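You operate a simulated robot arm through the tools that you are given. There is no shell and no other tool. Be economical: measure what you need, move in short steps, check, and stop when the job is done.

Carry out the task below with a simulated robot arm. There is one attempt and no reset: what you move stays moved.

Task
Clamp mould plate P2, brush the crumbs off it, then free it and lay it in the blue tray.
Fine: green brush, back in its pot; brush only while it is clamped. Set down upright: green brush. What is to be rubbed or washed off counts as gone when no trace of it is left.

It is judged by the outcome, as a careful person would: the job done as asked, and still so three seconds after it is handed in. It fails if anything else is knocked over, pushed out of place, dropped, spilled or broken.

Robot
A 6-joint arm with a two-finger parallel gripper, fixed in place. Base frame: the origin is at the foot of the arm, x ahead of it, y to its left, z up; the work surface is at about z = 0. Readings come in m, degrees, newtons and seconds.
With the tool pointing down near the work surface it reaches from about 0.14 to 0.58 m from the base axis. Its first joint turns from -66.0 to 66.0 degrees. Payload 2.1 kg.
The tool frame sits at the grasp point between the pads (the TCP): z along the fingers, y along the line on which they close. The tips reach 0.03 m beyond it. Largest opening 0.094 m; finger width 0.028, thickness 0.01; the body of the gripper, 0.05 by 0.096 m, starts 0.055 m behind the TCP.
Orientation is that of the tool frame in the base frame, as a unit quaternion [x, y, z, w]. With the fingers straight down and closing along the base's y, the tool's x points along the base's -x, its y along +y and its z along -z.

Tools
- The arm moves only by the tool apply_moves. Its argument "rows" is a list of rows, each a list of 2 entries, a list of its own where there are three numbers: the shift along the tool's x, y, z in units of 500 mm (1.0 is 500 mm), then the turn, a rotation vector about the tool's x, y, z in units of 45 degrees (1.0 is 45 degrees). In form: [[[tx, ty, tz], [ax, ay, az]], ...]. A call has 1 to 10 rows; each row is the pose to reach, as a shift and turn from the pose commanded when the call began, along the tool's axes at that moment. "hand" is the gripper command, from -1 (shut) to 1 (fully open), values between in proportion, set as the call begins (left out, the last holds). A call with a number of a shift or a turn outside -1 to 1 is refused whole. Each row takes 0.2 s and may step no farther than 0.05 m and 8.6 degrees from the row before; otherwise, or with a gripper value out of range, the whole call is refused. Where a pose cannot be reached the arm comes as near as it can. A force on the tool above 40 N (or 10 N above the force at the start of the call, whichever is more), or a blocked arm, ends the call early, and 0.2 s more pass. The fingers move at their own pace (about 0.072 m/s each) and stop on an object; they squeeze with about 43 N. The grip force told is the motor's: it shows also when the fingers shut on nothing. Time passes only in rows, and 0.2 s behind the last, so rows that repeat a pose let the fingers close. The reply holds the time, the measured pose of the TCP, the force on the tool along the base axes, the opening and the grip force, in the units named above and with some noise, with the torque about the TCP (base axes, N m) and any sound that the robot's microphone picked up.
- Cameras (640 x 400 px; columns grow to the right, rows downward): "scene" is fixed at [0.0748, -0.3794, 0.4997]; the picture's right is [0.65, -0.76, 0.00], its down [-0.45, -0.38, -0.81] and it looks along [0.61, 0.53, -0.59] (base axes); focal length 214 px, centre (320, 200). "wrist" rides on the gripper at [0.076, 0.014, -0.103] in the tool frame; the picture's right is [-0.18, 0.98, 0.00], its down [-0.75, -0.14, -0.64] and it looks along [-0.63, -0.12, 0.77] (tool axes); focal length 243 px, centre (320, 200). There is no depth. A picture from a camera that has moved, and an enlarged one, comes with that camera's place and axes in the base frame and with its lens. The place of the scene camera against the robot may be out by one fixed shift of up to 0.025 m in any direction.
- camera(camera): a new picture of that camera. The clock stands still meanwhile.
- enlarge(camera, box): a new picture of the part [left, top, right, bottom] of that camera's present view, enlarged. The clock stands still meanwhile.
- close_job(): hands the job in; it is judged then, once.

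Work in short steps. Places have to be worked out from the pictures, the camera data and where the tool is seen: move nearer, look again, correct. Check each grasp and each placing, and mend what went wrong. You have 120 turns and 84 pictures in all, those below and enlarged ones among them. Open the gripper and draw the arm clear of the work before you hand the job in, unless the task says otherwise; then end with one line.

The tools are called after ">>>" as a command line: name --argument value ..., lists and objects as JSON in quotes. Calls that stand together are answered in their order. apply_moves: Moves the arm, as the interface text tells. Its arguments: {"type":"object","properties":{"rows":{"type":"array","items":{"type":"array"}},"hand":{"type":"number"}},"required":["rows"]} The other tools are called the same way: camera (camera) takes a picture; enlarge (camera, box) takes an enlarged picture of a part of a camera's view; close_job () hands the job in.

At the start:

```text
time_s: 0.0
tcp_pos: [0.3434, -0.1585, 0.3921]
ee_rot: [0.0, 1.0, 0.0, 0.0]
contact_force: [0.4, -0.9, 0.0]
ft_torque: [-0.01, 0.02, -0.01]
opening: 0.094
gripper_force: 0.0
```

scene: 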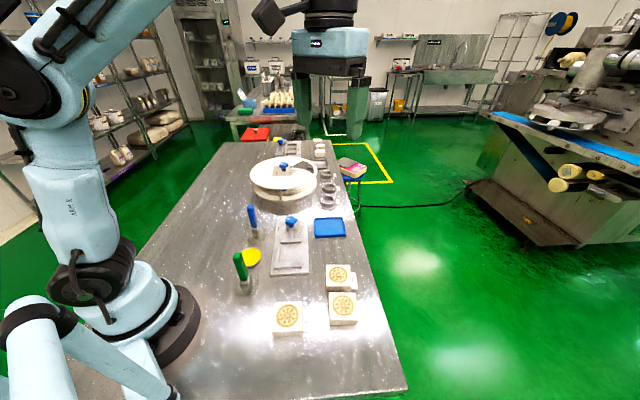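
wrist: 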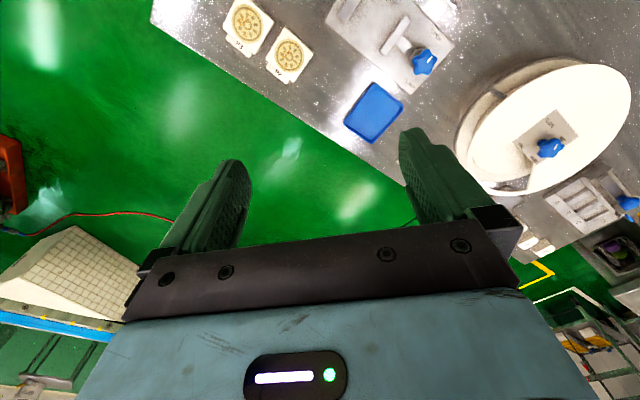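

I start by looking closer at the work area in the scene camera.

>>> enlarge --camera "scene" --box '[220, 180, 380, 350]'

>>> enlarge --camera "scene" --box '[230, 110, 390, 220]'

>>> enlarge --camera "wrist" --box '[200, 0, 640, 240]'

```text
2.35 times, centred on (300, 265) of scene
camera zoom: at [0.0748, -0.3794, 0.4997], right [0.65, -0.76, 0.0], down [-0.45, -0.38, -0.81], along [0.61, 0.53, -0.59], focal length 505 px, centre (367, 47)
```

zoom: 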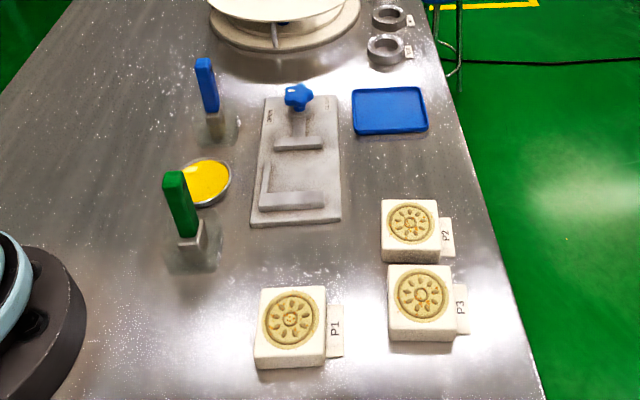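

```text
3.64 times, centred on (310, 165) of scene
camera zoom: at [0.0748, -0.3794, 0.4997], right [0.65, -0.76, 0.0], down [-0.45, -0.38, -0.81], along [0.61, 0.53, -0.59], focal length 780 px, centre (356, 327)
```

zoom: 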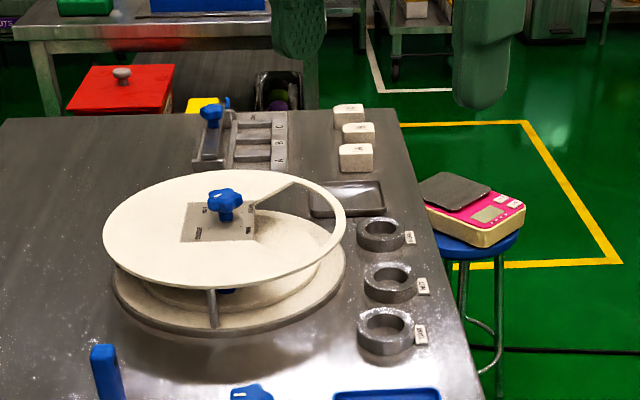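

```text
1.45 times, centred on (420, 120) of wrist
camera zoom: at [0.267, -0.1453, 0.4949], right [0.18, 0.98, 0.0], down [0.75, -0.14, 0.64], along [0.63, -0.12, -0.77], focal length 353 px, centre (174, 316)
```

zoom: 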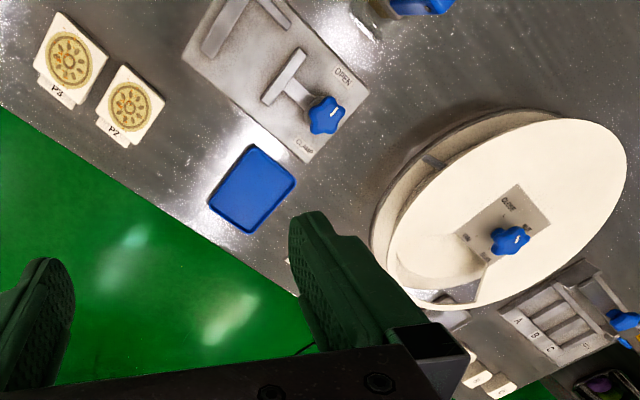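

P2 sits near (0.33,-0.21), the clamp runs diagonally from about (0.28,-0.10) to its knob at (0.375,0.00), and the blue tray is near (0.46,-0.07). I move back toward the base, staying high, for a better wrist view.

>>> apply_moves --rows '[[[0.072, 0.04, 0.04], [0, 0, 0]], [[0.144, 0.08, 0.08], [0, 0, 0]], [[0.216, 0.12, 0.12], [0, 0, 0]], [[0.287, 0.157, 0.15], [0, 0, 0]], [[0.287, 0.157, 0.15], [0, 0, 0]]]' --hand 1

>>> camera --camera "wrist"

```text
time_s: 1.2
tcp_pos: [0.1992, -0.0794, 0.3177]
ee_rot: [0.0, 1.0, -0.001, 0.001]
contact_force: [-0.8, -0.2, 0.0]
ft_torque: [0.03, -0.01, -0.03]
opening: 0.0939
gripper_force: 0.0
```

```text
78 pictures are left
camera wrist: at [0.1223, -0.0669, 0.4201], right [0.18, 0.98, 0.0], down [0.75, -0.14, 0.64], along [0.63, -0.12, -0.77], focal length 243 px, centre (320, 200)
```

wrist: 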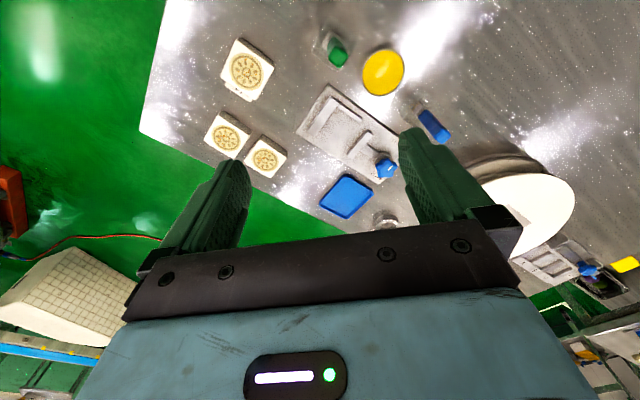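

>>> enlarge --camera "wrist" --box '[200, 20, 460, 220]'

>>> enlarge --camera "wrist" --box '[290, 80, 420, 180]'

```text
2.00 times, centred on (330, 120) of wrist
camera zoom: at [0.1223, -0.0669, 0.4201], right [0.18, 0.98, 0.0], down [0.75, -0.14, 0.64], along [0.63, -0.12, -0.77], focal length 485 px, centre (300, 360)
```

zoom: 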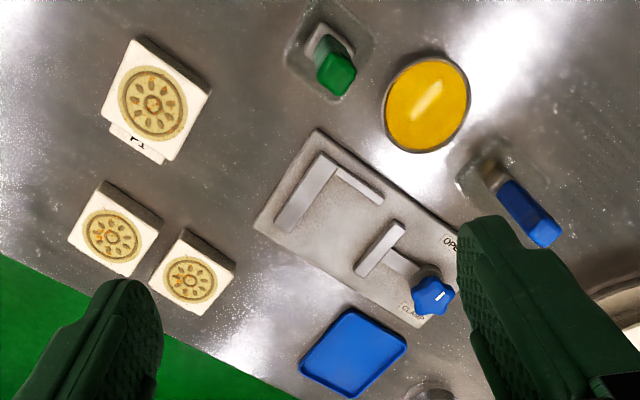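

```text
4.00 times, centred on (355, 130) of wrist
camera zoom: at [0.1223, -0.0669, 0.4201], right [0.18, 0.98, 0.0], down [0.75, -0.14, 0.64], along [0.63, -0.12, -0.77], focal length 970 px, centre (180, 480)
```

zoom: 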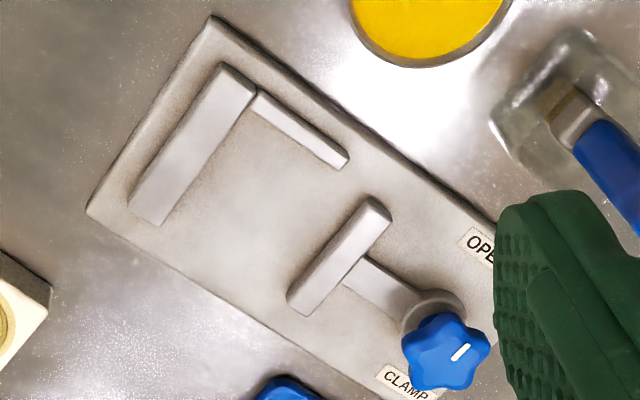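

The clamp has a fixed jaw, a side guide and a moving jaw driven by the star knob, whose mark now points towards OPEN. I need the heights, so I enlarge the scene view of the clamp and plates.

>>> enlarge --camera "scene" --box '[260, 205, 320, 280]'

>>> enlarge --camera "scene" --box '[315, 255, 375, 330]'

>>> enlarge --camera "scene" --box '[220, 200, 290, 300]'

```text
5.33 times, centred on (290, 242) of scene
camera zoom: at [0.0748, -0.3794, 0.4997], right [0.65, -0.76, 0.0], down [-0.45, -0.38, -0.81], along [0.61, 0.53, -0.59], focal length 1144 px, centre (480, -27)
```

zoom: 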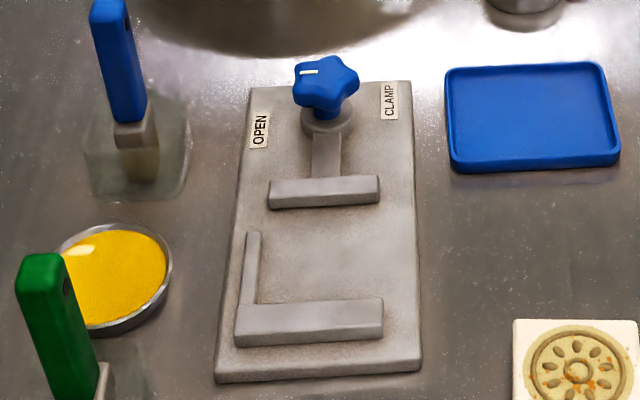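

```text
5.33 times, centred on (345, 292) of scene
camera zoom: at [0.0748, -0.3794, 0.4997], right [0.65, -0.76, 0.0], down [-0.45, -0.38, -0.81], along [0.61, 0.53, -0.59], focal length 1144 px, centre (187, -293)
```

zoom: 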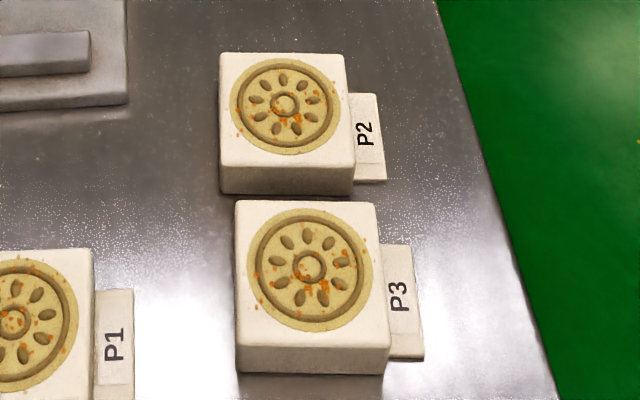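

```text
4.00 times, centred on (255, 250) of scene
camera zoom: at [0.0748, -0.3794, 0.4997], right [0.65, -0.76, 0.0], down [-0.45, -0.38, -0.81], along [0.61, 0.53, -0.59], focal length 858 px, centre (580, 0)
```

zoom: 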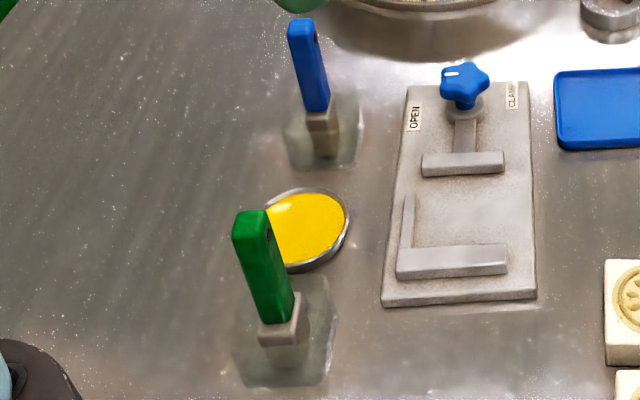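

Plates are about 26 mm thick with a low tag; jaws and guide stand about 13 mm proud. The plates, clamp and tray are all turned about 45°, so I rotate the tool 45° so it closes across P2's tag direction, and hover above P2.

>>> apply_moves --rows '[[[-0.043, -0.043, 0.05], [0, 0, -0.1667]], [[-0.086, -0.086, 0.1], [0, 0, -0.3333]], [[-0.129, -0.129, 0.15], [0, 0, -0.5]], [[-0.172, -0.172, 0.2], [0, 0, -0.6667]], [[-0.215, -0.215, 0.25], [0, 0, -0.8333]], [[-0.258, -0.256, 0.296], [0, 0, -1.0]], [[-0.258, -0.256, 0.296], [0, 0, -1.0]]]'

>>> camera --camera "wrist"

```text
time_s: 2.8
tcp_pos: [0.3285, -0.2081, 0.1706]
ee_rot: [-0.384, 0.923, -0.001, 0.0]
contact_force: [-0.4, 0.3, 0.8]
ft_torque: [0.03, 0.0, -0.03]
opening: 0.0942
gripper_force: 0.0
```

```text
72 pictures are left
camera wrist: at [0.2636, -0.2529, 0.2728], right [-0.57, 0.82, 0.0], down [0.63, 0.44, 0.64], along [0.53, 0.36, -0.77], focal length 243 px, centre (320, 200)
```

wrist: 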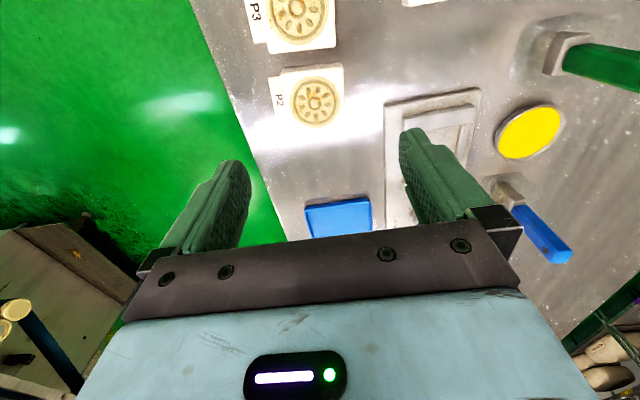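

The tool hovers above P2. I enlarge to measure P2's edges.

>>> enlarge --camera "wrist" --box '[255, 50, 375, 140]'

```text
4.44 times, centred on (315, 95) of wrist
camera zoom: at [0.2636, -0.2529, 0.2728], right [-0.57, 0.82, 0.0], down [0.63, 0.44, 0.64], along [0.53, 0.36, -0.77], focal length 1078 px, centre (342, 667)
```

zoom: 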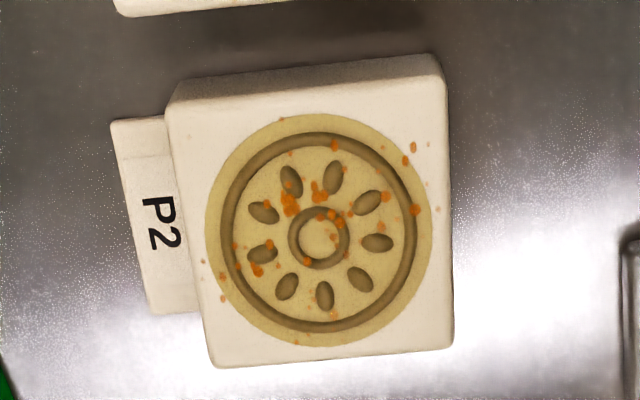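

Measured: P2's centre is (0.333,-0.213), top z≈0.026, side 57 mm, tag axis at 129.5°, so I turn 5° and go down with the tips at about z=0.014 (above the tag).

>>> apply_moves --rows '[[[0.0006, -0.0132, 0.06], [0, 0, 0.06]], [[0.0006, -0.0132, 0.12], [0, 0, 0.116]], [[0.0006, -0.0132, 0.18], [0, 0, 0.116]], [[0.0006, -0.0132, 0.23], [0, 0, 0.116]], [[0.0006, -0.0132, 0.253], [0, 0, 0.116]], [[0.0006, -0.0132, 0.253], [0, 0, 0.116]]]'

>>> camera --camera "wrist"

```text
time_s: 4.2
tcp_pos: [0.3336, -0.2137, 0.0422]
ee_rot: [-0.341, 0.94, -0.001, 0.001]
contact_force: [-0.5, -0.4, -0.4]
ft_torque: [0.0, 0.01, -0.03]
opening: 0.0942
gripper_force: 0.0
```

```text
70 pictures are left
camera wrist: at [0.2654, -0.2519, 0.1449], right [-0.49, 0.87, 0.0], down [0.67, 0.38, 0.64], along [0.56, 0.31, -0.77], focal length 243 px, centre (320, 200)
```

wrist: 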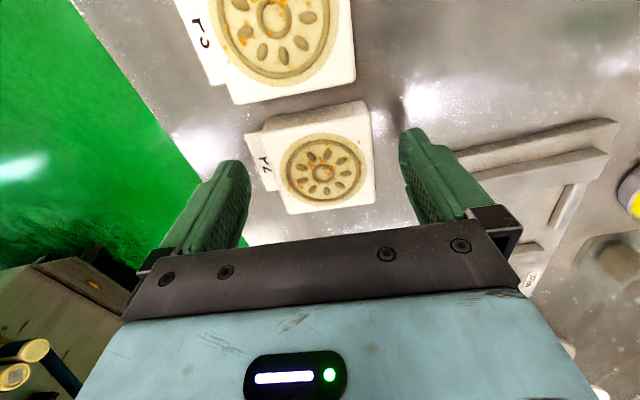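

The plate sits centred between the pads, so I close.

>>> apply_moves --rows '[[[0, 0, 0], [0, 0, 0]], [[0, 0, 0], [0, 0, 0]], [[0, 0, 0], [0, 0, 0]], [[0, 0, 0], [0, 0, 0]]]' --hand -1

```text
time_s: 5.2
tcp_pos: [0.3341, -0.2135, 0.0427]
ee_rot: [-0.34, 0.94, -0.002, 0.001]
contact_force: [-1.1, -0.2, 0.1]
ft_torque: [0.05, 0.0, 0.01]
opening: 0.059
gripper_force: 43.3
```

Gripped (59 mm opening, 43 N). I lift straight up.

>>> apply_moves --rows '[[[0, 0, -0.03], [0, 0, 0]], [[0, 0, -0.1], [0, 0, 0]], [[0, 0, -0.18], [0, 0, 0]], [[0, 0, -0.22], [0, 0, 0]], [[0, 0, -0.22], [0, 0, 0]]]'

>>> camera --camera "wrist"

```text
time_s: 6.4
tcp_pos: [0.335, -0.2151, 0.1539]
ee_rot: [-0.341, 0.94, -0.002, 0.0]
contact_force: [-0.5, -0.4, 0.9]
ft_torque: [0.0, 0.01, -0.01]
opening: 0.0
gripper_force: 32.8
```

```text
69 pictures are left
camera wrist: at [0.2655, -0.2527, 0.2561], right [-0.49, 0.87, 0.0], down [0.67, 0.38, 0.64], along [0.56, 0.31, -0.77], focal length 243 px, centre (320, 200)
```

wrist: 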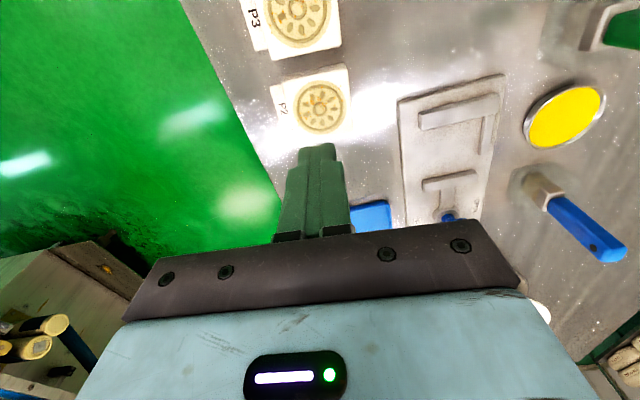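

The grip slipped off while lifting: the tips held too little of the plate. I look closely at P2 and its tag before regripping lower.

>>> enlarge --camera "wrist" --box '[255, 55, 375, 145]'

>>> enlarge --camera "wrist" --box '[390, 60, 520, 230]'

>>> enlarge --camera "scene" --box '[320, 255, 365, 300]'

```text
4.44 times, centred on (315, 100) of wrist
camera zoom: at [0.2655, -0.2527, 0.2561], right [-0.49, 0.87, 0.0], down [0.67, 0.38, 0.64], along [0.56, 0.31, -0.77], focal length 1078 px, centre (342, 644)
```

zoom: 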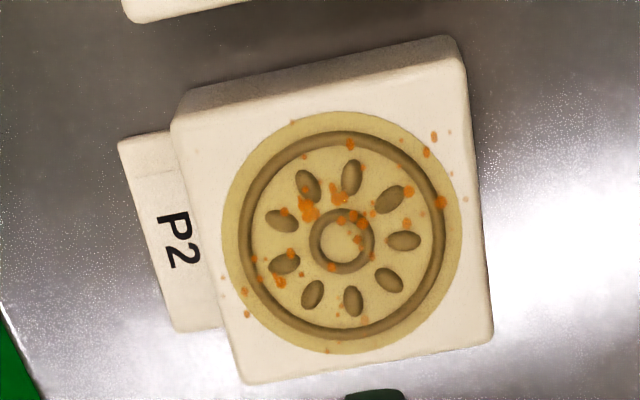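

```text
2.35 times, centred on (455, 145) of wrist
camera zoom: at [0.2655, -0.2527, 0.2561], right [-0.49, 0.87, 0.0], down [0.67, 0.38, 0.64], along [0.56, 0.31, -0.77], focal length 571 px, centre (2, 329)
```

zoom: 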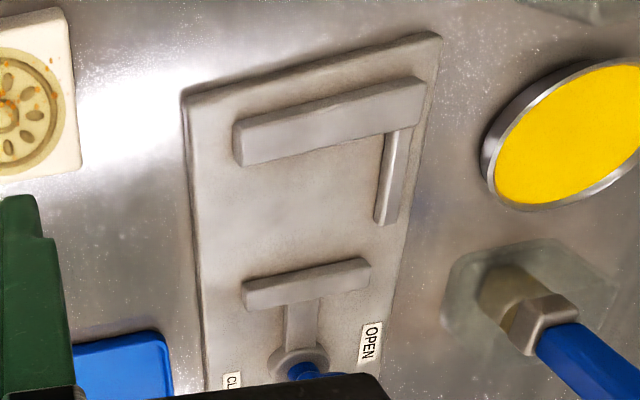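

```text
8.89 times, centred on (342, 278) of scene
camera zoom: at [0.0748, -0.3794, 0.4997], right [0.65, -0.76, 0.0], down [-0.45, -0.38, -0.81], along [0.61, 0.53, -0.59], focal length 1906 px, centre (120, -489)
```

zoom: 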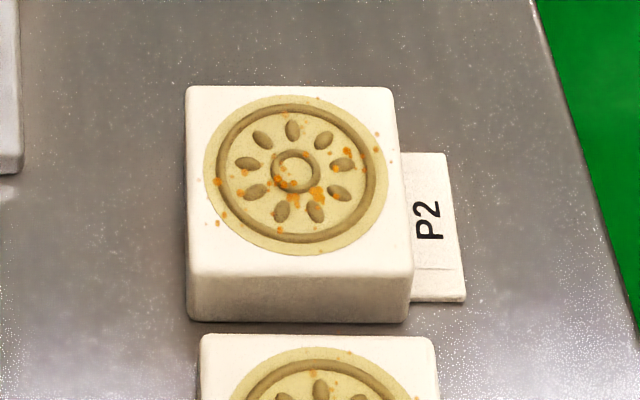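

P2 didn't visibly move and its tag is only about 4–5 mm high at the bottom. I reopen and go lower (tips ~z 0.007), watching the force.

>>> apply_moves --rows '[[[0, 0, 0], [0, 0, 0]], [[0, 0, 0], [0, 0, 0]], [[0, 0, 0.06], [0, 0, 0]], [[0, 0, 0.12], [0, 0, 0]], [[0, 0, 0.18], [0, 0, 0]], [[0, 0, 0.215], [0, 0, 0]], [[0, 0, 0.225], [0, 0, 0]], [[0, 0, 0.233], [0, 0, 0]], [[0, 0, 0.233], [0, 0, 0]]]' --hand 1

>>> camera --camera "wrist"

```text
time_s: 8.4
tcp_pos: [0.3357, -0.2142, 0.0376]
ee_rot: [-0.341, 0.94, -0.002, 0.001]
contact_force: [0.6, -0.4, 0.1]
ft_torque: [0.0, -0.02, -0.01]
opening: 0.094
gripper_force: 0.0
```

```text
65 pictures are left
camera wrist: at [0.2659, -0.2527, 0.1393], right [-0.49, 0.87, 0.0], down [0.67, 0.38, 0.64], along [0.56, 0.31, -0.77], focal length 243 px, centre (320, 200)
```

wrist: 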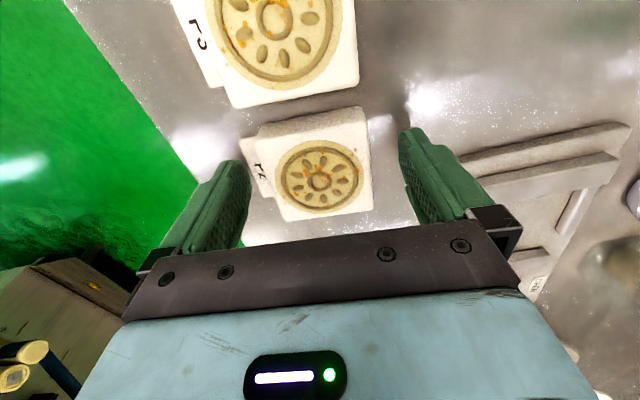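

Same alignment and lower, with no contact. I close, then lift a little slowly.

>>> apply_moves --rows '[[[0, 0, 0], [0, 0, 0]], [[0, 0, 0], [0, 0, 0]], [[0, 0, 0], [0, 0, 0]], [[0, 0, 0], [0, 0, 0]], [[0, 0, -0.01], [0, 0, 0]], [[0, 0, -0.02], [0, 0, 0]], [[0, 0, -0.03], [0, 0, 0]], [[0, 0, -0.03], [0, 0, 0]]]' --hand -1

>>> camera --camera "wrist"

```text
time_s: 10.2
tcp_pos: [0.3355, -0.2145, 0.0523]
ee_rot: [-0.341, 0.94, -0.002, 0.001]
contact_force: [0.7, 0.4, -0.6]
ft_torque: [0.02, -0.02, 0.0]
opening: 0.0589
gripper_force: 42.8
```

```text
64 pictures are left
camera wrist: at [0.2662, -0.2529, 0.1543], right [-0.49, 0.87, 0.0], down [0.67, 0.38, 0.64], along [0.56, 0.31, -0.77], focal length 243 px, centre (320, 200)
```

wrist: 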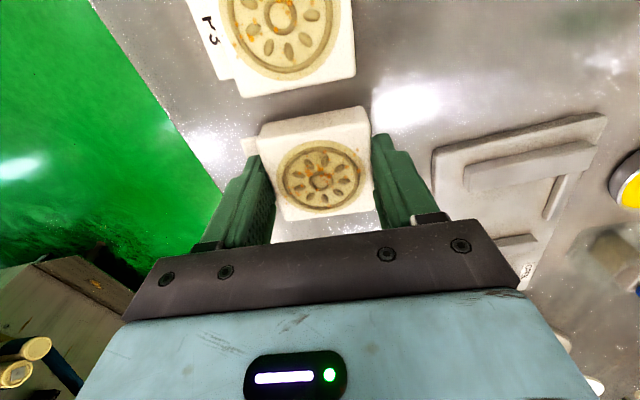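

P2 is securely lifted. I raise it, turn back to the clamp's 135° and hover beside the clamp for a precise look.

>>> apply_moves --rows '[[[0, 0, -0.08], [0, 0, 0]], [[0, 0, -0.16], [0, 0, 0]], [[-0.04, 0.03, -0.215], [0, 0, -0.03]], [[-0.09, 0.07, -0.215], [0, 0, -0.08]], [[-0.146, 0.108, -0.215], [0, 0, -0.116]], [[-0.146, 0.108, -0.215], [0, 0, -0.116]]]'

>>> camera --camera "wrist"

>>> enlarge --camera "wrist" --box '[340, 20, 560, 200]'

```text
time_s: 11.6
tcp_pos: [0.3564, -0.126, 0.1599]
ee_rot: [-0.384, 0.923, -0.002, 0.001]
contact_force: [0.3, 0.6, -1.3]
ft_torque: [0.0, -0.04, -0.02]
opening: 0.059
gripper_force: 43.5
```

```text
63 pictures are left
camera wrist: at [0.2912, -0.1699, 0.262], right [-0.56, 0.83, 0.0], down [0.63, 0.43, 0.64], along [0.53, 0.36, -0.77], focal length 243 px, centre (320, 200)
```

wrist: 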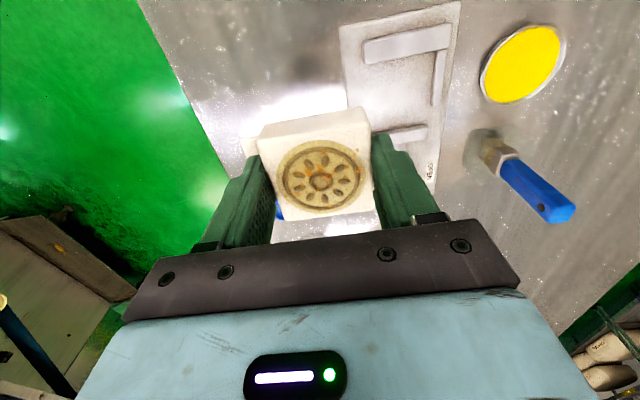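

```text
2.22 times, centred on (450, 110) of wrist
camera zoom: at [0.2912, -0.1699, 0.262], right [-0.56, 0.83, 0.0], down [0.63, 0.43, 0.64], along [0.53, 0.36, -0.77], focal length 539 px, centre (31, 400)
```

zoom: 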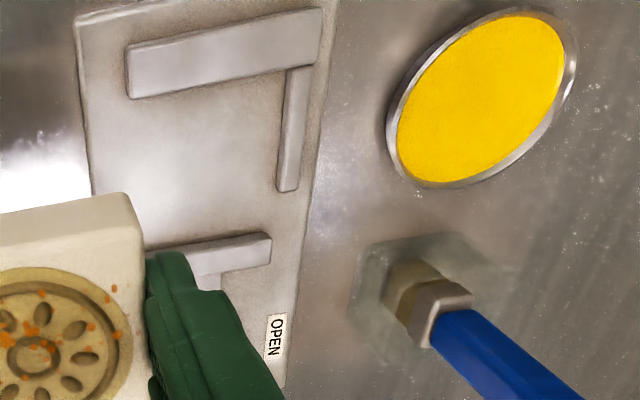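

P2 hangs straight in the gripper. I estimate the clamp gap as 68 mm (fixed jaw n≈0.139, moving jaw n≈0.207 along the 45° axis). I check how the plate sits in the gripper before lowering.

>>> enlarge --camera "wrist" --box '[240, 95, 400, 225]'

```text
3.08 times, centred on (320, 160) of wrist
camera zoom: at [0.2912, -0.1699, 0.262], right [-0.56, 0.83, 0.0], down [0.63, 0.43, 0.64], along [0.53, 0.36, -0.77], focal length 746 px, centre (320, 323)
```

zoom: 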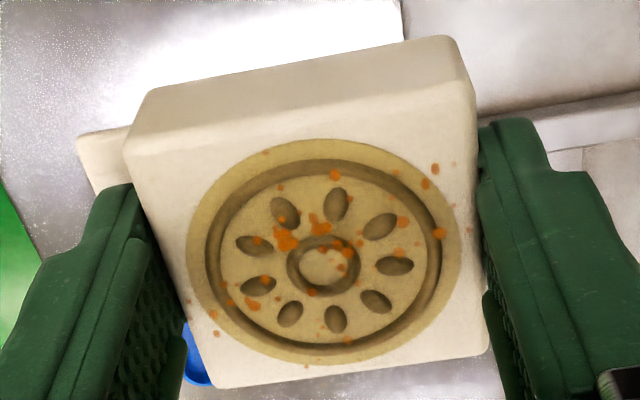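

The plate sits 4 mm forward of the TCP, square to it. I move over the clamp, 14 mm short of the side guide so the finger clears it, and stop above it to check.

>>> apply_moves --rows '[[[-0.005, 0.06, 0], [0, 0, 0]], [[-0.0104, 0.13, 0.02], [0, 0, 0]], [[-0.0104, 0.13, 0.09], [0, 0, 0]], [[-0.0104, 0.13, 0.15], [0, 0, 0]], [[-0.0104, 0.13, 0.15], [0, 0, 0]]]'

>>> camera --camera "wrist"

>>> enlarge --camera "scene" --box '[240, 190, 340, 290]'

```text
time_s: 12.8
tcp_pos: [0.3127, -0.0767, 0.0854]
ee_rot: [-0.383, 0.924, -0.001, 0.001]
contact_force: [0.3, 1.1, -1.7]
ft_torque: [0.0, -0.03, 0.01]
opening: 0.0591
gripper_force: 42.9
```

```text
60 pictures are left
camera wrist: at [0.2479, -0.1207, 0.1866], right [-0.56, 0.83, 0.0], down [0.63, 0.43, 0.64], along [0.53, 0.36, -0.77], focal length 243 px, centre (320, 200)
```

wrist: 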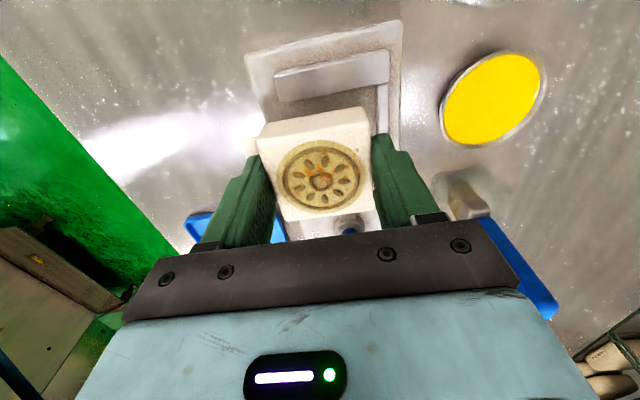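

```text
4.00 times, centred on (290, 240) of scene
camera zoom: at [0.0748, -0.3794, 0.4997], right [0.65, -0.76, 0.0], down [-0.45, -0.38, -0.81], along [0.61, 0.53, -0.59], focal length 858 px, centre (440, 40)
```

zoom: 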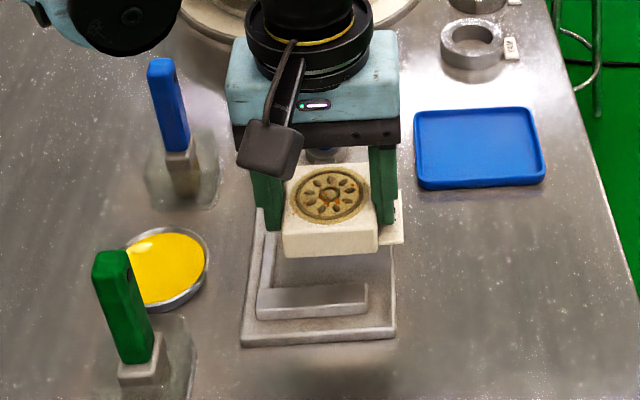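

The fixed jaw is at n=0.139 exactly along 135°, and the plate clears both jaws. I lower to just above the clamp bed, then feel for contact.

>>> apply_moves --rows '[[[-0.002, 0, 0.03], [0, 0, 0]], [[-0.002, 0, 0.06], [0, 0, 0]], [[-0.002, 0, 0.073], [0, 0, 0]], [[-0.002, 0, 0.075], [0, 0, 0]], [[-0.002, 0, 0.075], [0, 0, 0]]]'

>>> enlarge --camera "scene" --box '[260, 210, 340, 290]'

```text
time_s: 14.0
tcp_pos: [0.315, -0.0763, 0.0472]
ee_rot: [-0.383, 0.924, -0.002, 0.0]
contact_force: [-1.7, -1.6, 32.4]
ft_torque: [-0.02, 0.12, 0.0]
opening: 0.0591
gripper_force: 43.3
```

```text
5.00 times, centred on (300, 250) of scene
camera zoom: at [0.0747, -0.3794, 0.4997], right [0.65, -0.76, 0.0], down [-0.45, -0.38, -0.81], along [0.61, 0.53, -0.59], focal length 1072 px, centre (420, -50)
```

zoom: 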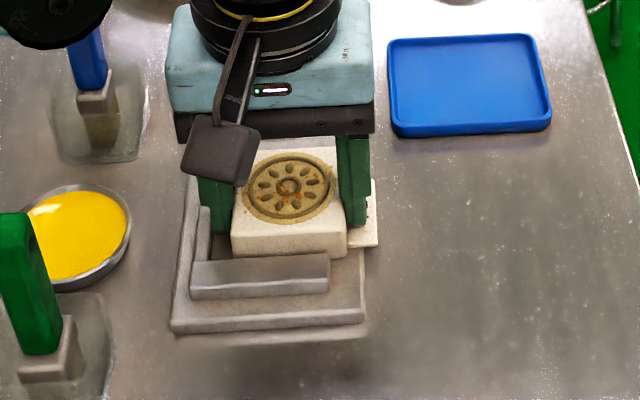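

The plate rests on the bed (32 N). I open just a few millimetres, raise 6 mm so the tips clear the guide, and regrip lightly for sliding to the guide.

>>> apply_moves --rows '[[[0, 0, 0], [0, 0, 0]], [[0, 0, 0], [0, 0, 0]], [[0, 0, -0.006], [0, 0, 0]], [[0, 0, -0.014], [0, 0, 0]], [[0, 0, -0.014], [0, 0, 0]]]' --hand 0.37

>>> camera --camera "wrist"

>>> enlarge --camera "scene" --box '[265, 215, 325, 285]'

```text
time_s: 15.2
tcp_pos: [0.3139, -0.0764, 0.0551]
ee_rot: [-0.383, 0.924, 0.0, 0.001]
contact_force: [-0.8, 0.2, -0.8]
ft_torque: [0.01, -0.02, 0.0]
opening: 0.0646
gripper_force: 0.0
```

```text
57 pictures are left
camera wrist: at [0.2492, -0.1205, 0.1568], right [-0.56, 0.83, 0.0], down [0.63, 0.43, 0.64], along [0.53, 0.36, -0.77], focal length 243 px, centre (320, 200)
```

wrist: 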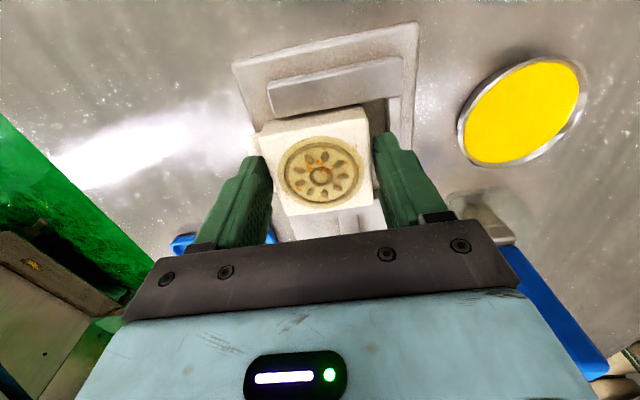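

```text
5.71 times, centred on (295, 250) of scene
camera zoom: at [0.0748, -0.3794, 0.4997], right [0.65, -0.76, 0.0], down [-0.45, -0.38, -0.81], along [0.61, 0.53, -0.59], focal length 1226 px, centre (463, -86)
```

zoom: 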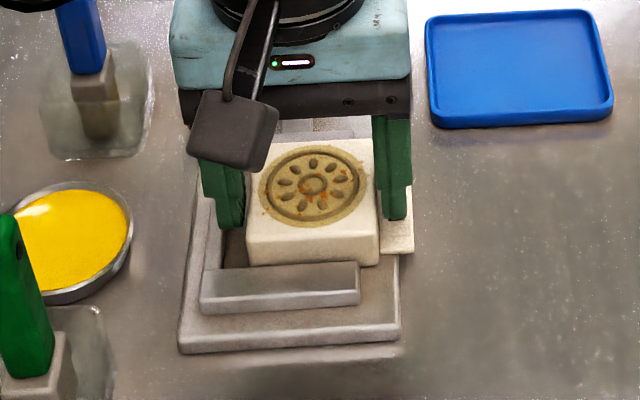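

Plate lies flat between the jaws and the tips are above the guide. I narrow the fingers to a loose fit and slide the plate about 14 mm to the guide.

>>> apply_moves --rows '[[[0, 0, 0], [0, 0, 0]], [[0, 0, 0], [0, 0, 0]], [[0, 0.006, 0], [0, 0, 0]], [[0, 0.012, 0], [0, 0, 0]], [[0, 0.018, 0], [0, 0, 0]], [[0, 0.023, 0], [0, 0, 0]], [[0, 0.026, 0], [0, 0, 0]], [[0, 0.026, 0], [0, 0, 0]]]' --hand 0.27

>>> camera --camera "wrist"

>>> enlarge --camera "scene" --box '[265, 215, 325, 285]'

```text
time_s: 17.0
tcp_pos: [0.305, -0.0657, 0.0536]
ee_rot: [-0.382, 0.924, -0.002, 0.0]
contact_force: [2.2, -0.8, -0.3]
ft_torque: [-0.02, -0.04, -0.02]
opening: 0.0609
gripper_force: 0.6
```

```text
55 pictures are left
camera wrist: at [0.2405, -0.1107, 0.156], right [-0.56, 0.83, 0.0], down [0.63, 0.43, 0.64], along [0.53, 0.36, -0.77], focal length 243 px, centre (320, 200)
```

wrist: 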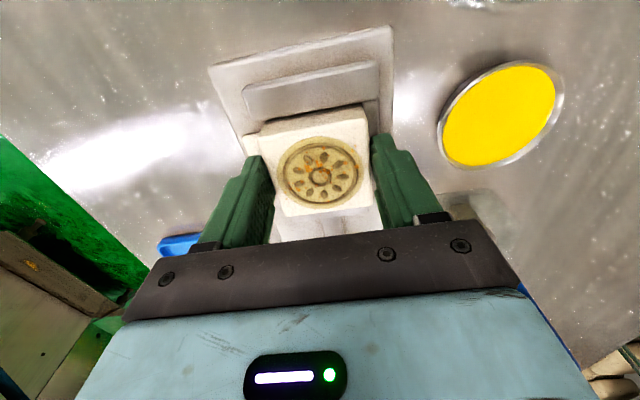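

```text
5.71 times, centred on (295, 250) of scene
camera zoom: at [0.0748, -0.3794, 0.4997], right [0.65, -0.76, 0.0], down [-0.45, -0.38, -0.81], along [0.61, 0.53, -0.59], focal length 1226 px, centre (463, -86)
```

zoom: 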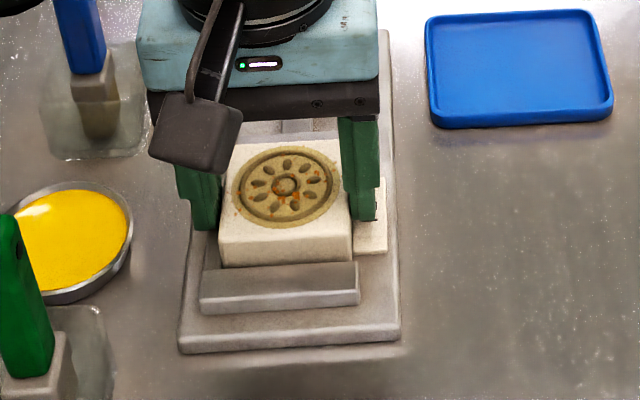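

P2 now sits at the guide between the jaws. I open and lift away.

>>> apply_moves --rows '[[[0, 0, 0], [0, 0, 0]], [[0, 0, 0], [0, 0, 0]], [[0, 0, -0.02], [0, 0, 0]], [[0, 0, -0.1], [0, 0, 0]], [[0, 0, -0.18], [0, 0, 0]], [[0.03, 0, -0.25], [0, 0, 0]], [[0.03, 0, -0.25], [0, 0, 0]]]' --hand 0.7

>>> camera --camera "wrist"

>>> enlarge --camera "wrist" --box '[260, 20, 400, 180]'

```text
time_s: 18.6
tcp_pos: [0.2946, -0.0746, 0.1785]
ee_rot: [-0.383, 0.924, -0.002, 0.001]
contact_force: [0.3, -0.5, -0.4]
ft_torque: [0.03, 0.03, 0.01]
opening: 0.0799
gripper_force: 0.0
```

```text
53 pictures are left
camera wrist: at [0.2295, -0.1203, 0.2803], right [-0.56, 0.83, 0.0], down [0.63, 0.43, 0.64], along [0.53, 0.36, -0.77], focal length 243 px, centre (320, 200)
```

wrist: 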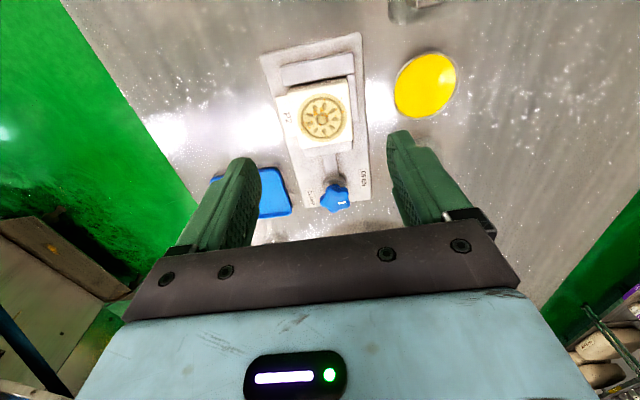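

```text
2.50 times, centred on (330, 100) of wrist
camera zoom: at [0.2295, -0.1203, 0.2803], right [-0.56, 0.83, 0.0], down [0.63, 0.43, 0.64], along [0.53, 0.36, -0.77], focal length 606 px, centre (295, 450)
```

zoom: 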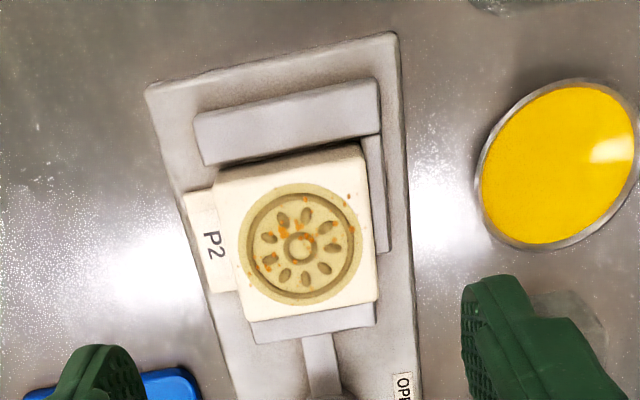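

P2 is well seated. Next I look at the knob and its mark.

>>> enlarge --camera "wrist" --box '[285, 150, 385, 220]'

>>> enlarge --camera "scene" --box '[265, 205, 325, 245]'

```text
5.71 times, centred on (335, 185) of wrist
camera zoom: at [0.2295, -0.1203, 0.2803], right [-0.56, 0.83, 0.0], down [0.63, 0.43, 0.64], along [0.53, 0.36, -0.77], focal length 1386 px, centre (234, 286)
```

zoom: 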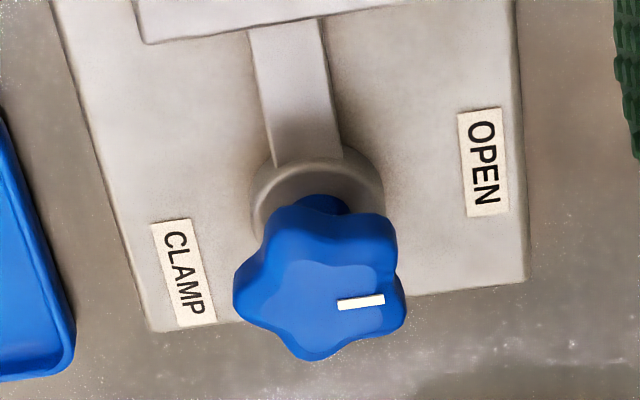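

```text
10.00 times, centred on (295, 225) of scene
camera zoom: at [0.0748, -0.3794, 0.4997], right [0.65, -0.76, 0.0], down [-0.45, -0.38, -0.81], along [0.61, 0.53, -0.59], focal length 2145 px, centre (570, -50)
```

zoom: 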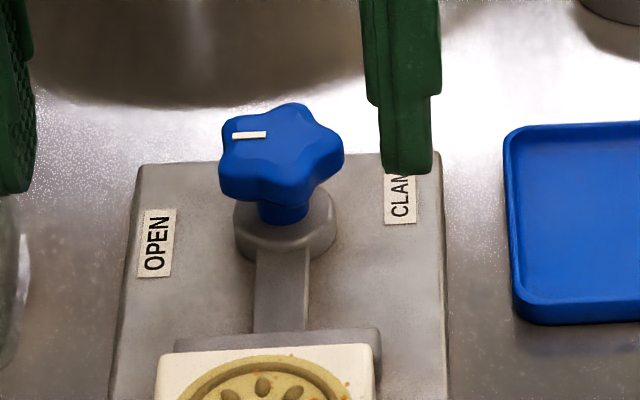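

The mark points to OPEN; CLAMP is opposite, so probably a half turn. Knob estimated at (0.376,0.003), top z≈0.05, about 37 mm across. I hover above it.

>>> apply_moves --rows '[[[-0.06, 0, 0], [0, 0, 0]], [[-0.12, 0, 0], [0, 0, 0]], [[-0.18, -0.003, 0.03], [0, 0, 0]], [[-0.225, -0.005, 0.09], [0, 0, 0]], [[-0.225, -0.005, 0.09], [0, 0, 0]]]' --hand 1

>>> camera --camera "wrist"

>>> enlarge --camera "wrist" --box '[260, 60, 380, 180]'

```text
time_s: 19.8
tcp_pos: [0.3777, 0.0015, 0.133]
ee_rot: [-0.383, 0.924, -0.001, 0.001]
contact_force: [-0.2, 0.4, 0.9]
ft_torque: [-0.02, 0.0, 0.01]
opening: 0.0942
gripper_force: 0.0
```

```text
49 pictures are left
camera wrist: at [0.3121, -0.0435, 0.2346], right [-0.56, 0.83, 0.0], down [0.63, 0.43, 0.64], along [0.53, 0.36, -0.77], focal length 243 px, centre (320, 200)
```

wrist: 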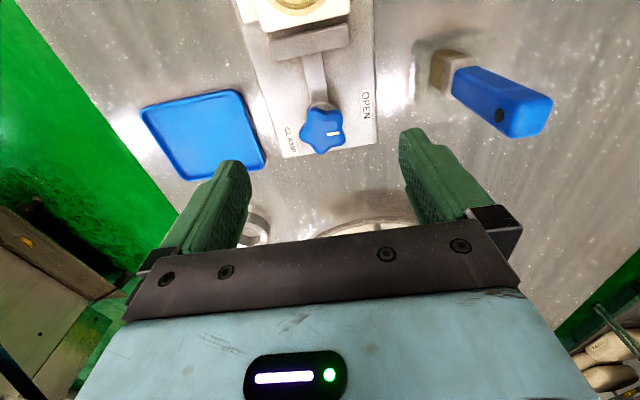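

```text
3.33 times, centred on (320, 120) of wrist
camera zoom: at [0.3121, -0.0435, 0.2346], right [-0.56, 0.83, 0.0], down [0.63, 0.43, 0.64], along [0.53, 0.36, -0.77], focal length 809 px, centre (320, 467)
```

zoom: 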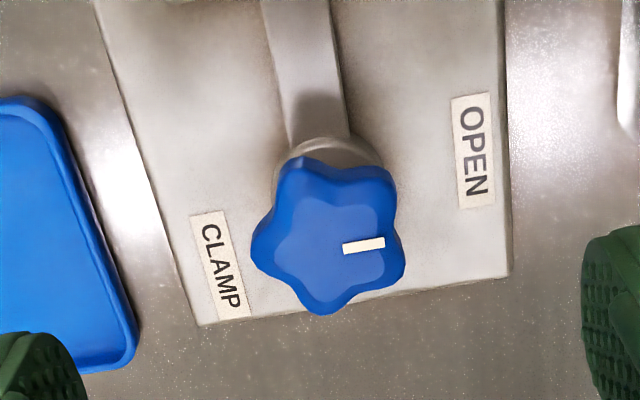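

The knob's centre is more precisely n≈0.275 (0.381,0.006), top z≈0.045. The closing axis already suits the star (two lobes against one), so I centre, descend and close.

>>> apply_moves --rows '[[[-0.012, 0.001, 0.04], [0, 0, 0]], [[-0.012, 0.001, 0.1], [0, 0, 0]], [[-0.012, 0.001, 0.14], [0, 0, 0]], [[-0.012, 0.001, 0.154], [0, 0, 0]], [[-0.012, 0.001, 0.154], [0, 0, 0]]]'

>>> camera --camera "wrist"

```text
time_s: 21.0
tcp_pos: [0.3804, 0.0056, 0.0557]
ee_rot: [-0.383, 0.924, -0.001, 0.0]
contact_force: [-0.2, -0.4, -0.7]
ft_torque: [0.0, 0.0, 0.0]
opening: 0.0937
gripper_force: 0.1
```

```text
47 pictures are left
camera wrist: at [0.3155, -0.0394, 0.1581], right [-0.56, 0.83, 0.0], down [0.63, 0.43, 0.64], along [0.53, 0.36, -0.77], focal length 243 px, centre (320, 200)
```

wrist: 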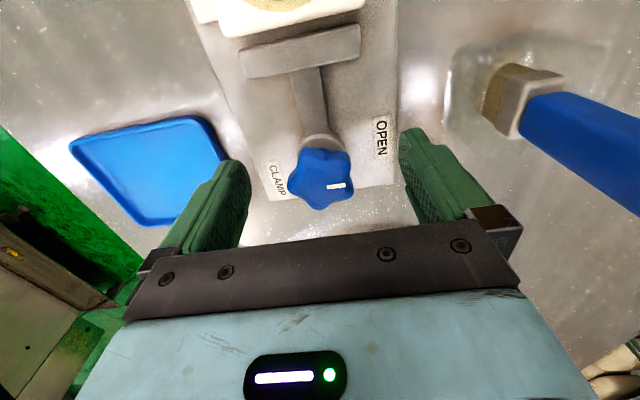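

The knob is centred within 3 mm; I correct that and close on it.

>>> apply_moves --rows '[[[-0.005, 0, 0], [0, 0, 0]], [[-0.005, 0, 0], [0, 0, 0]], [[-0.005, 0, 0], [0, 0, 0]], [[-0.005, 0, 0], [0, 0, 0]], [[-0.005, 0, 0], [0, 0, 0]], [[-0.005, 0, 0], [0, 0, 0]]]' --hand -1

```text
time_s: 22.4
tcp_pos: [0.3823, 0.0078, 0.0565]
ee_rot: [-0.382, 0.924, -0.001, -0.001]
contact_force: [-6.0, 6.3, -4.2]
ft_torque: [0.08, 0.44, 0.01]
opening: 0.036
gripper_force: 44.4
```

Gripped at 36 mm. I try turning clockwise (seen from above) a first 22° and read the torque.

>>> apply_moves --rows '[[[0, 0.001, 0], [0, 0, 0.12]], [[0, 0.001, 0], [0, 0, 0.25]], [[0, 0.001, 0], [0, 0, 0.37]], [[0, 0.001, 0], [0, 0, 0.5]], [[0, 0.001, 0], [0, 0, 0.5]]]'

>>> camera --camera "wrist"

>>> enlarge --camera "scene" --box '[260, 200, 330, 280]'

```text
time_s: 23.6
tcp_pos: [0.382, 0.0079, 0.0567]
ee_rot: [-0.194, 0.981, 0.0, 0.001]
contact_force: [4.5, 9.2, -1.6]
ft_torque: [-0.33, 0.59, 0.0]
opening: 0.0361
gripper_force: 45.2
```

```text
46 pictures are left
camera wrist: at [0.3051, -0.0094, 0.1584], right [-0.2, 0.98, 0.0], down [0.75, 0.16, 0.64], along [0.63, 0.13, -0.77], focal length 243 px, centre (320, 200)
```

wrist: 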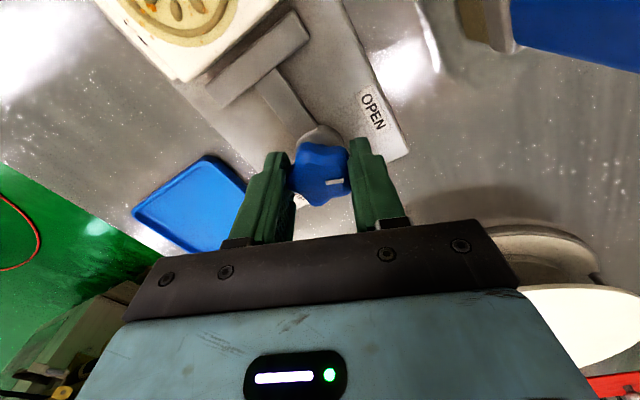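

```text
5.00 times, centred on (295, 240) of scene
camera zoom: at [0.0748, -0.3794, 0.4997], right [0.65, -0.76, 0.0], down [-0.45, -0.38, -0.81], along [0.61, 0.53, -0.59], focal length 1072 px, centre (445, 0)
```

zoom: 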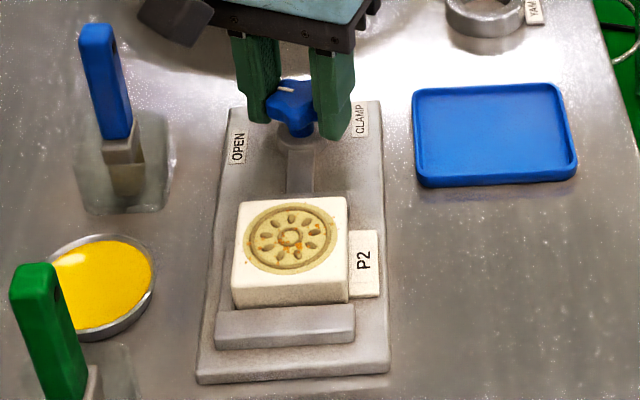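

The knob turns with the tool without resistance. Continuing this way would bring the camera close to the blue brush, so I ratchet: release, turn back 67°, and regrip.

>>> apply_moves --rows '[[[0, 0, 0], [0, 0, 0]], [[0, 0, 0], [0, 0, 0]], [[0, 0, 0], [0, 0, 0]], [[0, 0, 0], [0, 0, -0.18]], [[0, 0, 0], [0, 0, -0.36]], [[0, 0, 0], [0, 0, -0.54]], [[0, 0, 0], [0, 0, -0.72]], [[0, 0, 0], [0, 0, -0.9]], [[0, 0, 0], [0, 0, -1.0]]]' --hand 1

>>> apply_moves --rows '[[[0, 0, 0], [0, 0, -0.15]], [[0, 0, 0], [0, 0, -0.3]], [[0, 0, 0], [0, 0, -0.45]], [[0, 0, 0], [0, 0, -0.6]], [[0, 0, 0], [0, 0, -0.6]]]'

>>> camera --camera "wrist"

```text
time_s: 25.6
tcp_pos: [0.3811, 0.008, 0.0558]
ee_rot: [-0.556, 0.831, -0.001, -0.001]
contact_force: [0.1, -0.9, -0.4]
ft_torque: [-0.01, 0.02, -0.03]
opening: 0.0941
gripper_force: 0.2
```

```text
time_s: 26.8
tcp_pos: [0.3815, 0.0081, 0.056]
ee_rot: [0.735, -0.678, 0.002, 0.0]
contact_force: [0.4, -0.5, -0.5]
ft_torque: [0.03, -0.02, 0.01]
opening: 0.0938
gripper_force: 0.1
```

```text
44 pictures are left
camera wrist: at [0.3726, -0.0702, 0.1587], right [-0.99, 0.11, 0.0], down [0.08, 0.76, 0.64], along [0.07, 0.64, -0.77], focal length 243 px, centre (320, 200)
```

wrist: 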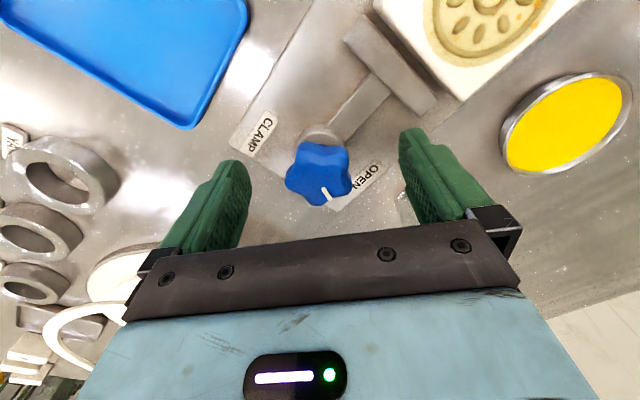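

The mark has moved as intended. I grip again and turn clockwise 72°.

>>> apply_moves --rows '[[[0, 0, 0], [0, 0, 0]], [[0, 0, 0], [0, 0, 0]], [[0, 0, 0], [0, 0, 0]], [[0, 0, 0], [0, 0, 0.16]], [[0, 0, 0], [0, 0, 0.33]], [[0, 0, 0], [0, 0, 0.5]], [[0, 0, 0], [0, 0, 0.67]], [[0, 0, 0], [0, 0, 0.84]], [[0, 0, 0], [0, 0, 1.0]]]' --hand -1

>>> apply_moves --rows '[[[0, 0, 0], [0, 0, 0.15]], [[0, 0, 0], [0, 0, 0.3]], [[0, 0, 0], [0, 0, 0.45]], [[0, 0, 0], [0, 0, 0.6]], [[0, 0, 0], [0, 0, 0.6]]]'

>>> camera --camera "wrist"

```text
time_s: 28.8
tcp_pos: [0.3824, 0.0058, 0.0552]
ee_rot: [-0.416, 0.909, -0.002, 0.002]
contact_force: [20.4, 1.3, -24.2]
ft_torque: [0.13, 0.37, 0.02]
opening: 0.0357
gripper_force: 45.5
```

```text
time_s: 30.0
tcp_pos: [0.3824, 0.0078, 0.0563]
ee_rot: [-0.194, 0.981, -0.002, 0.001]
contact_force: [10.8, 1.0, -23.9]
ft_torque: [0.48, -0.52, 0.0]
opening: 0.0357
gripper_force: 45.6
```

```text
43 pictures are left
camera wrist: at [0.3048, -0.0094, 0.1589], right [-0.2, 0.98, 0.0], down [0.75, 0.16, 0.64], along [0.63, 0.13, -0.77], focal length 243 px, centre (320, 200)
```

wrist: 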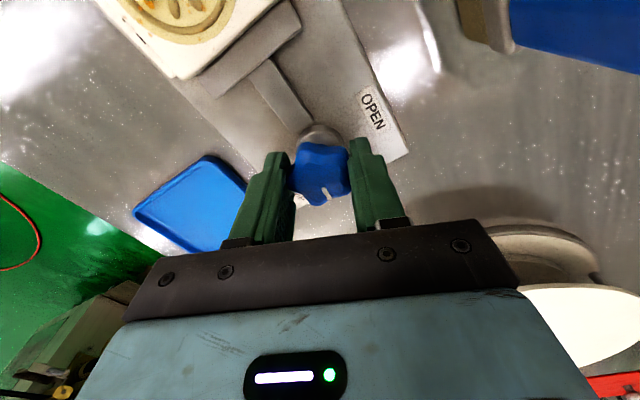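

The moving jaw is advancing towards the plate; the direction is right. I repeat the ratchet stroke.

>>> apply_moves --rows '[[[0, 0, 0], [0, 0, 0]], [[0, 0, 0], [0, 0, 0]], [[0, 0, 0], [0, 0, 0]], [[0, 0, 0], [0, 0, -0.18]], [[0, 0, 0], [0, 0, -0.36]], [[0, 0, 0], [0, 0, -0.54]], [[0, 0, 0], [0, 0, -0.72]], [[0, 0, 0], [0, 0, -0.9]], [[0, 0, 0], [0, 0, -1.0]]]' --hand 1

>>> apply_moves --rows '[[[0, 0, 0], [0, 0, -0.15]], [[0, 0, 0], [0, 0, -0.3]], [[0, 0, 0], [0, 0, -0.45]], [[0, 0, 0], [0, 0, -0.6]], [[0, 0, 0], [0, 0, -0.6]]]'

>>> camera --camera "wrist"

```text
time_s: 32.0
tcp_pos: [0.3819, 0.0086, 0.0562]
ee_rot: [-0.556, 0.831, -0.001, -0.001]
contact_force: [0.1, 0.0, 0.3]
ft_torque: [0.01, -0.05, 0.02]
opening: 0.094
gripper_force: 0.0
```

```text
time_s: 33.2
tcp_pos: [0.3807, 0.0061, 0.0567]
ee_rot: [0.735, -0.678, 0.001, 0.001]
contact_force: [0.1, 0.6, 0.1]
ft_torque: [-0.01, -0.02, 0.01]
opening: 0.0942
gripper_force: 0.0
```

```text
42 pictures are left
camera wrist: at [0.3722, -0.0702, 0.1582], right [-0.99, 0.11, 0.0], down [0.08, 0.76, 0.64], along [0.07, 0.64, -0.77], focal length 243 px, centre (320, 200)
```

wrist: 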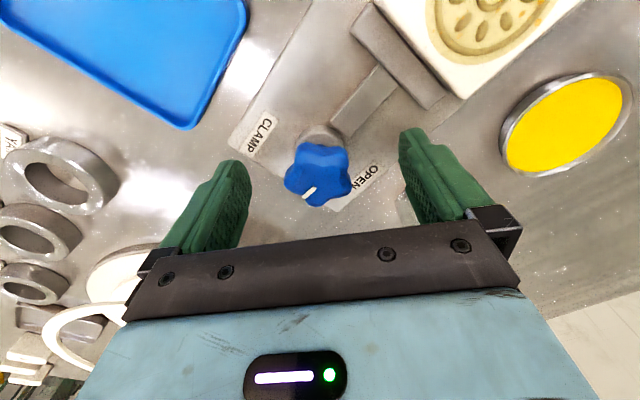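

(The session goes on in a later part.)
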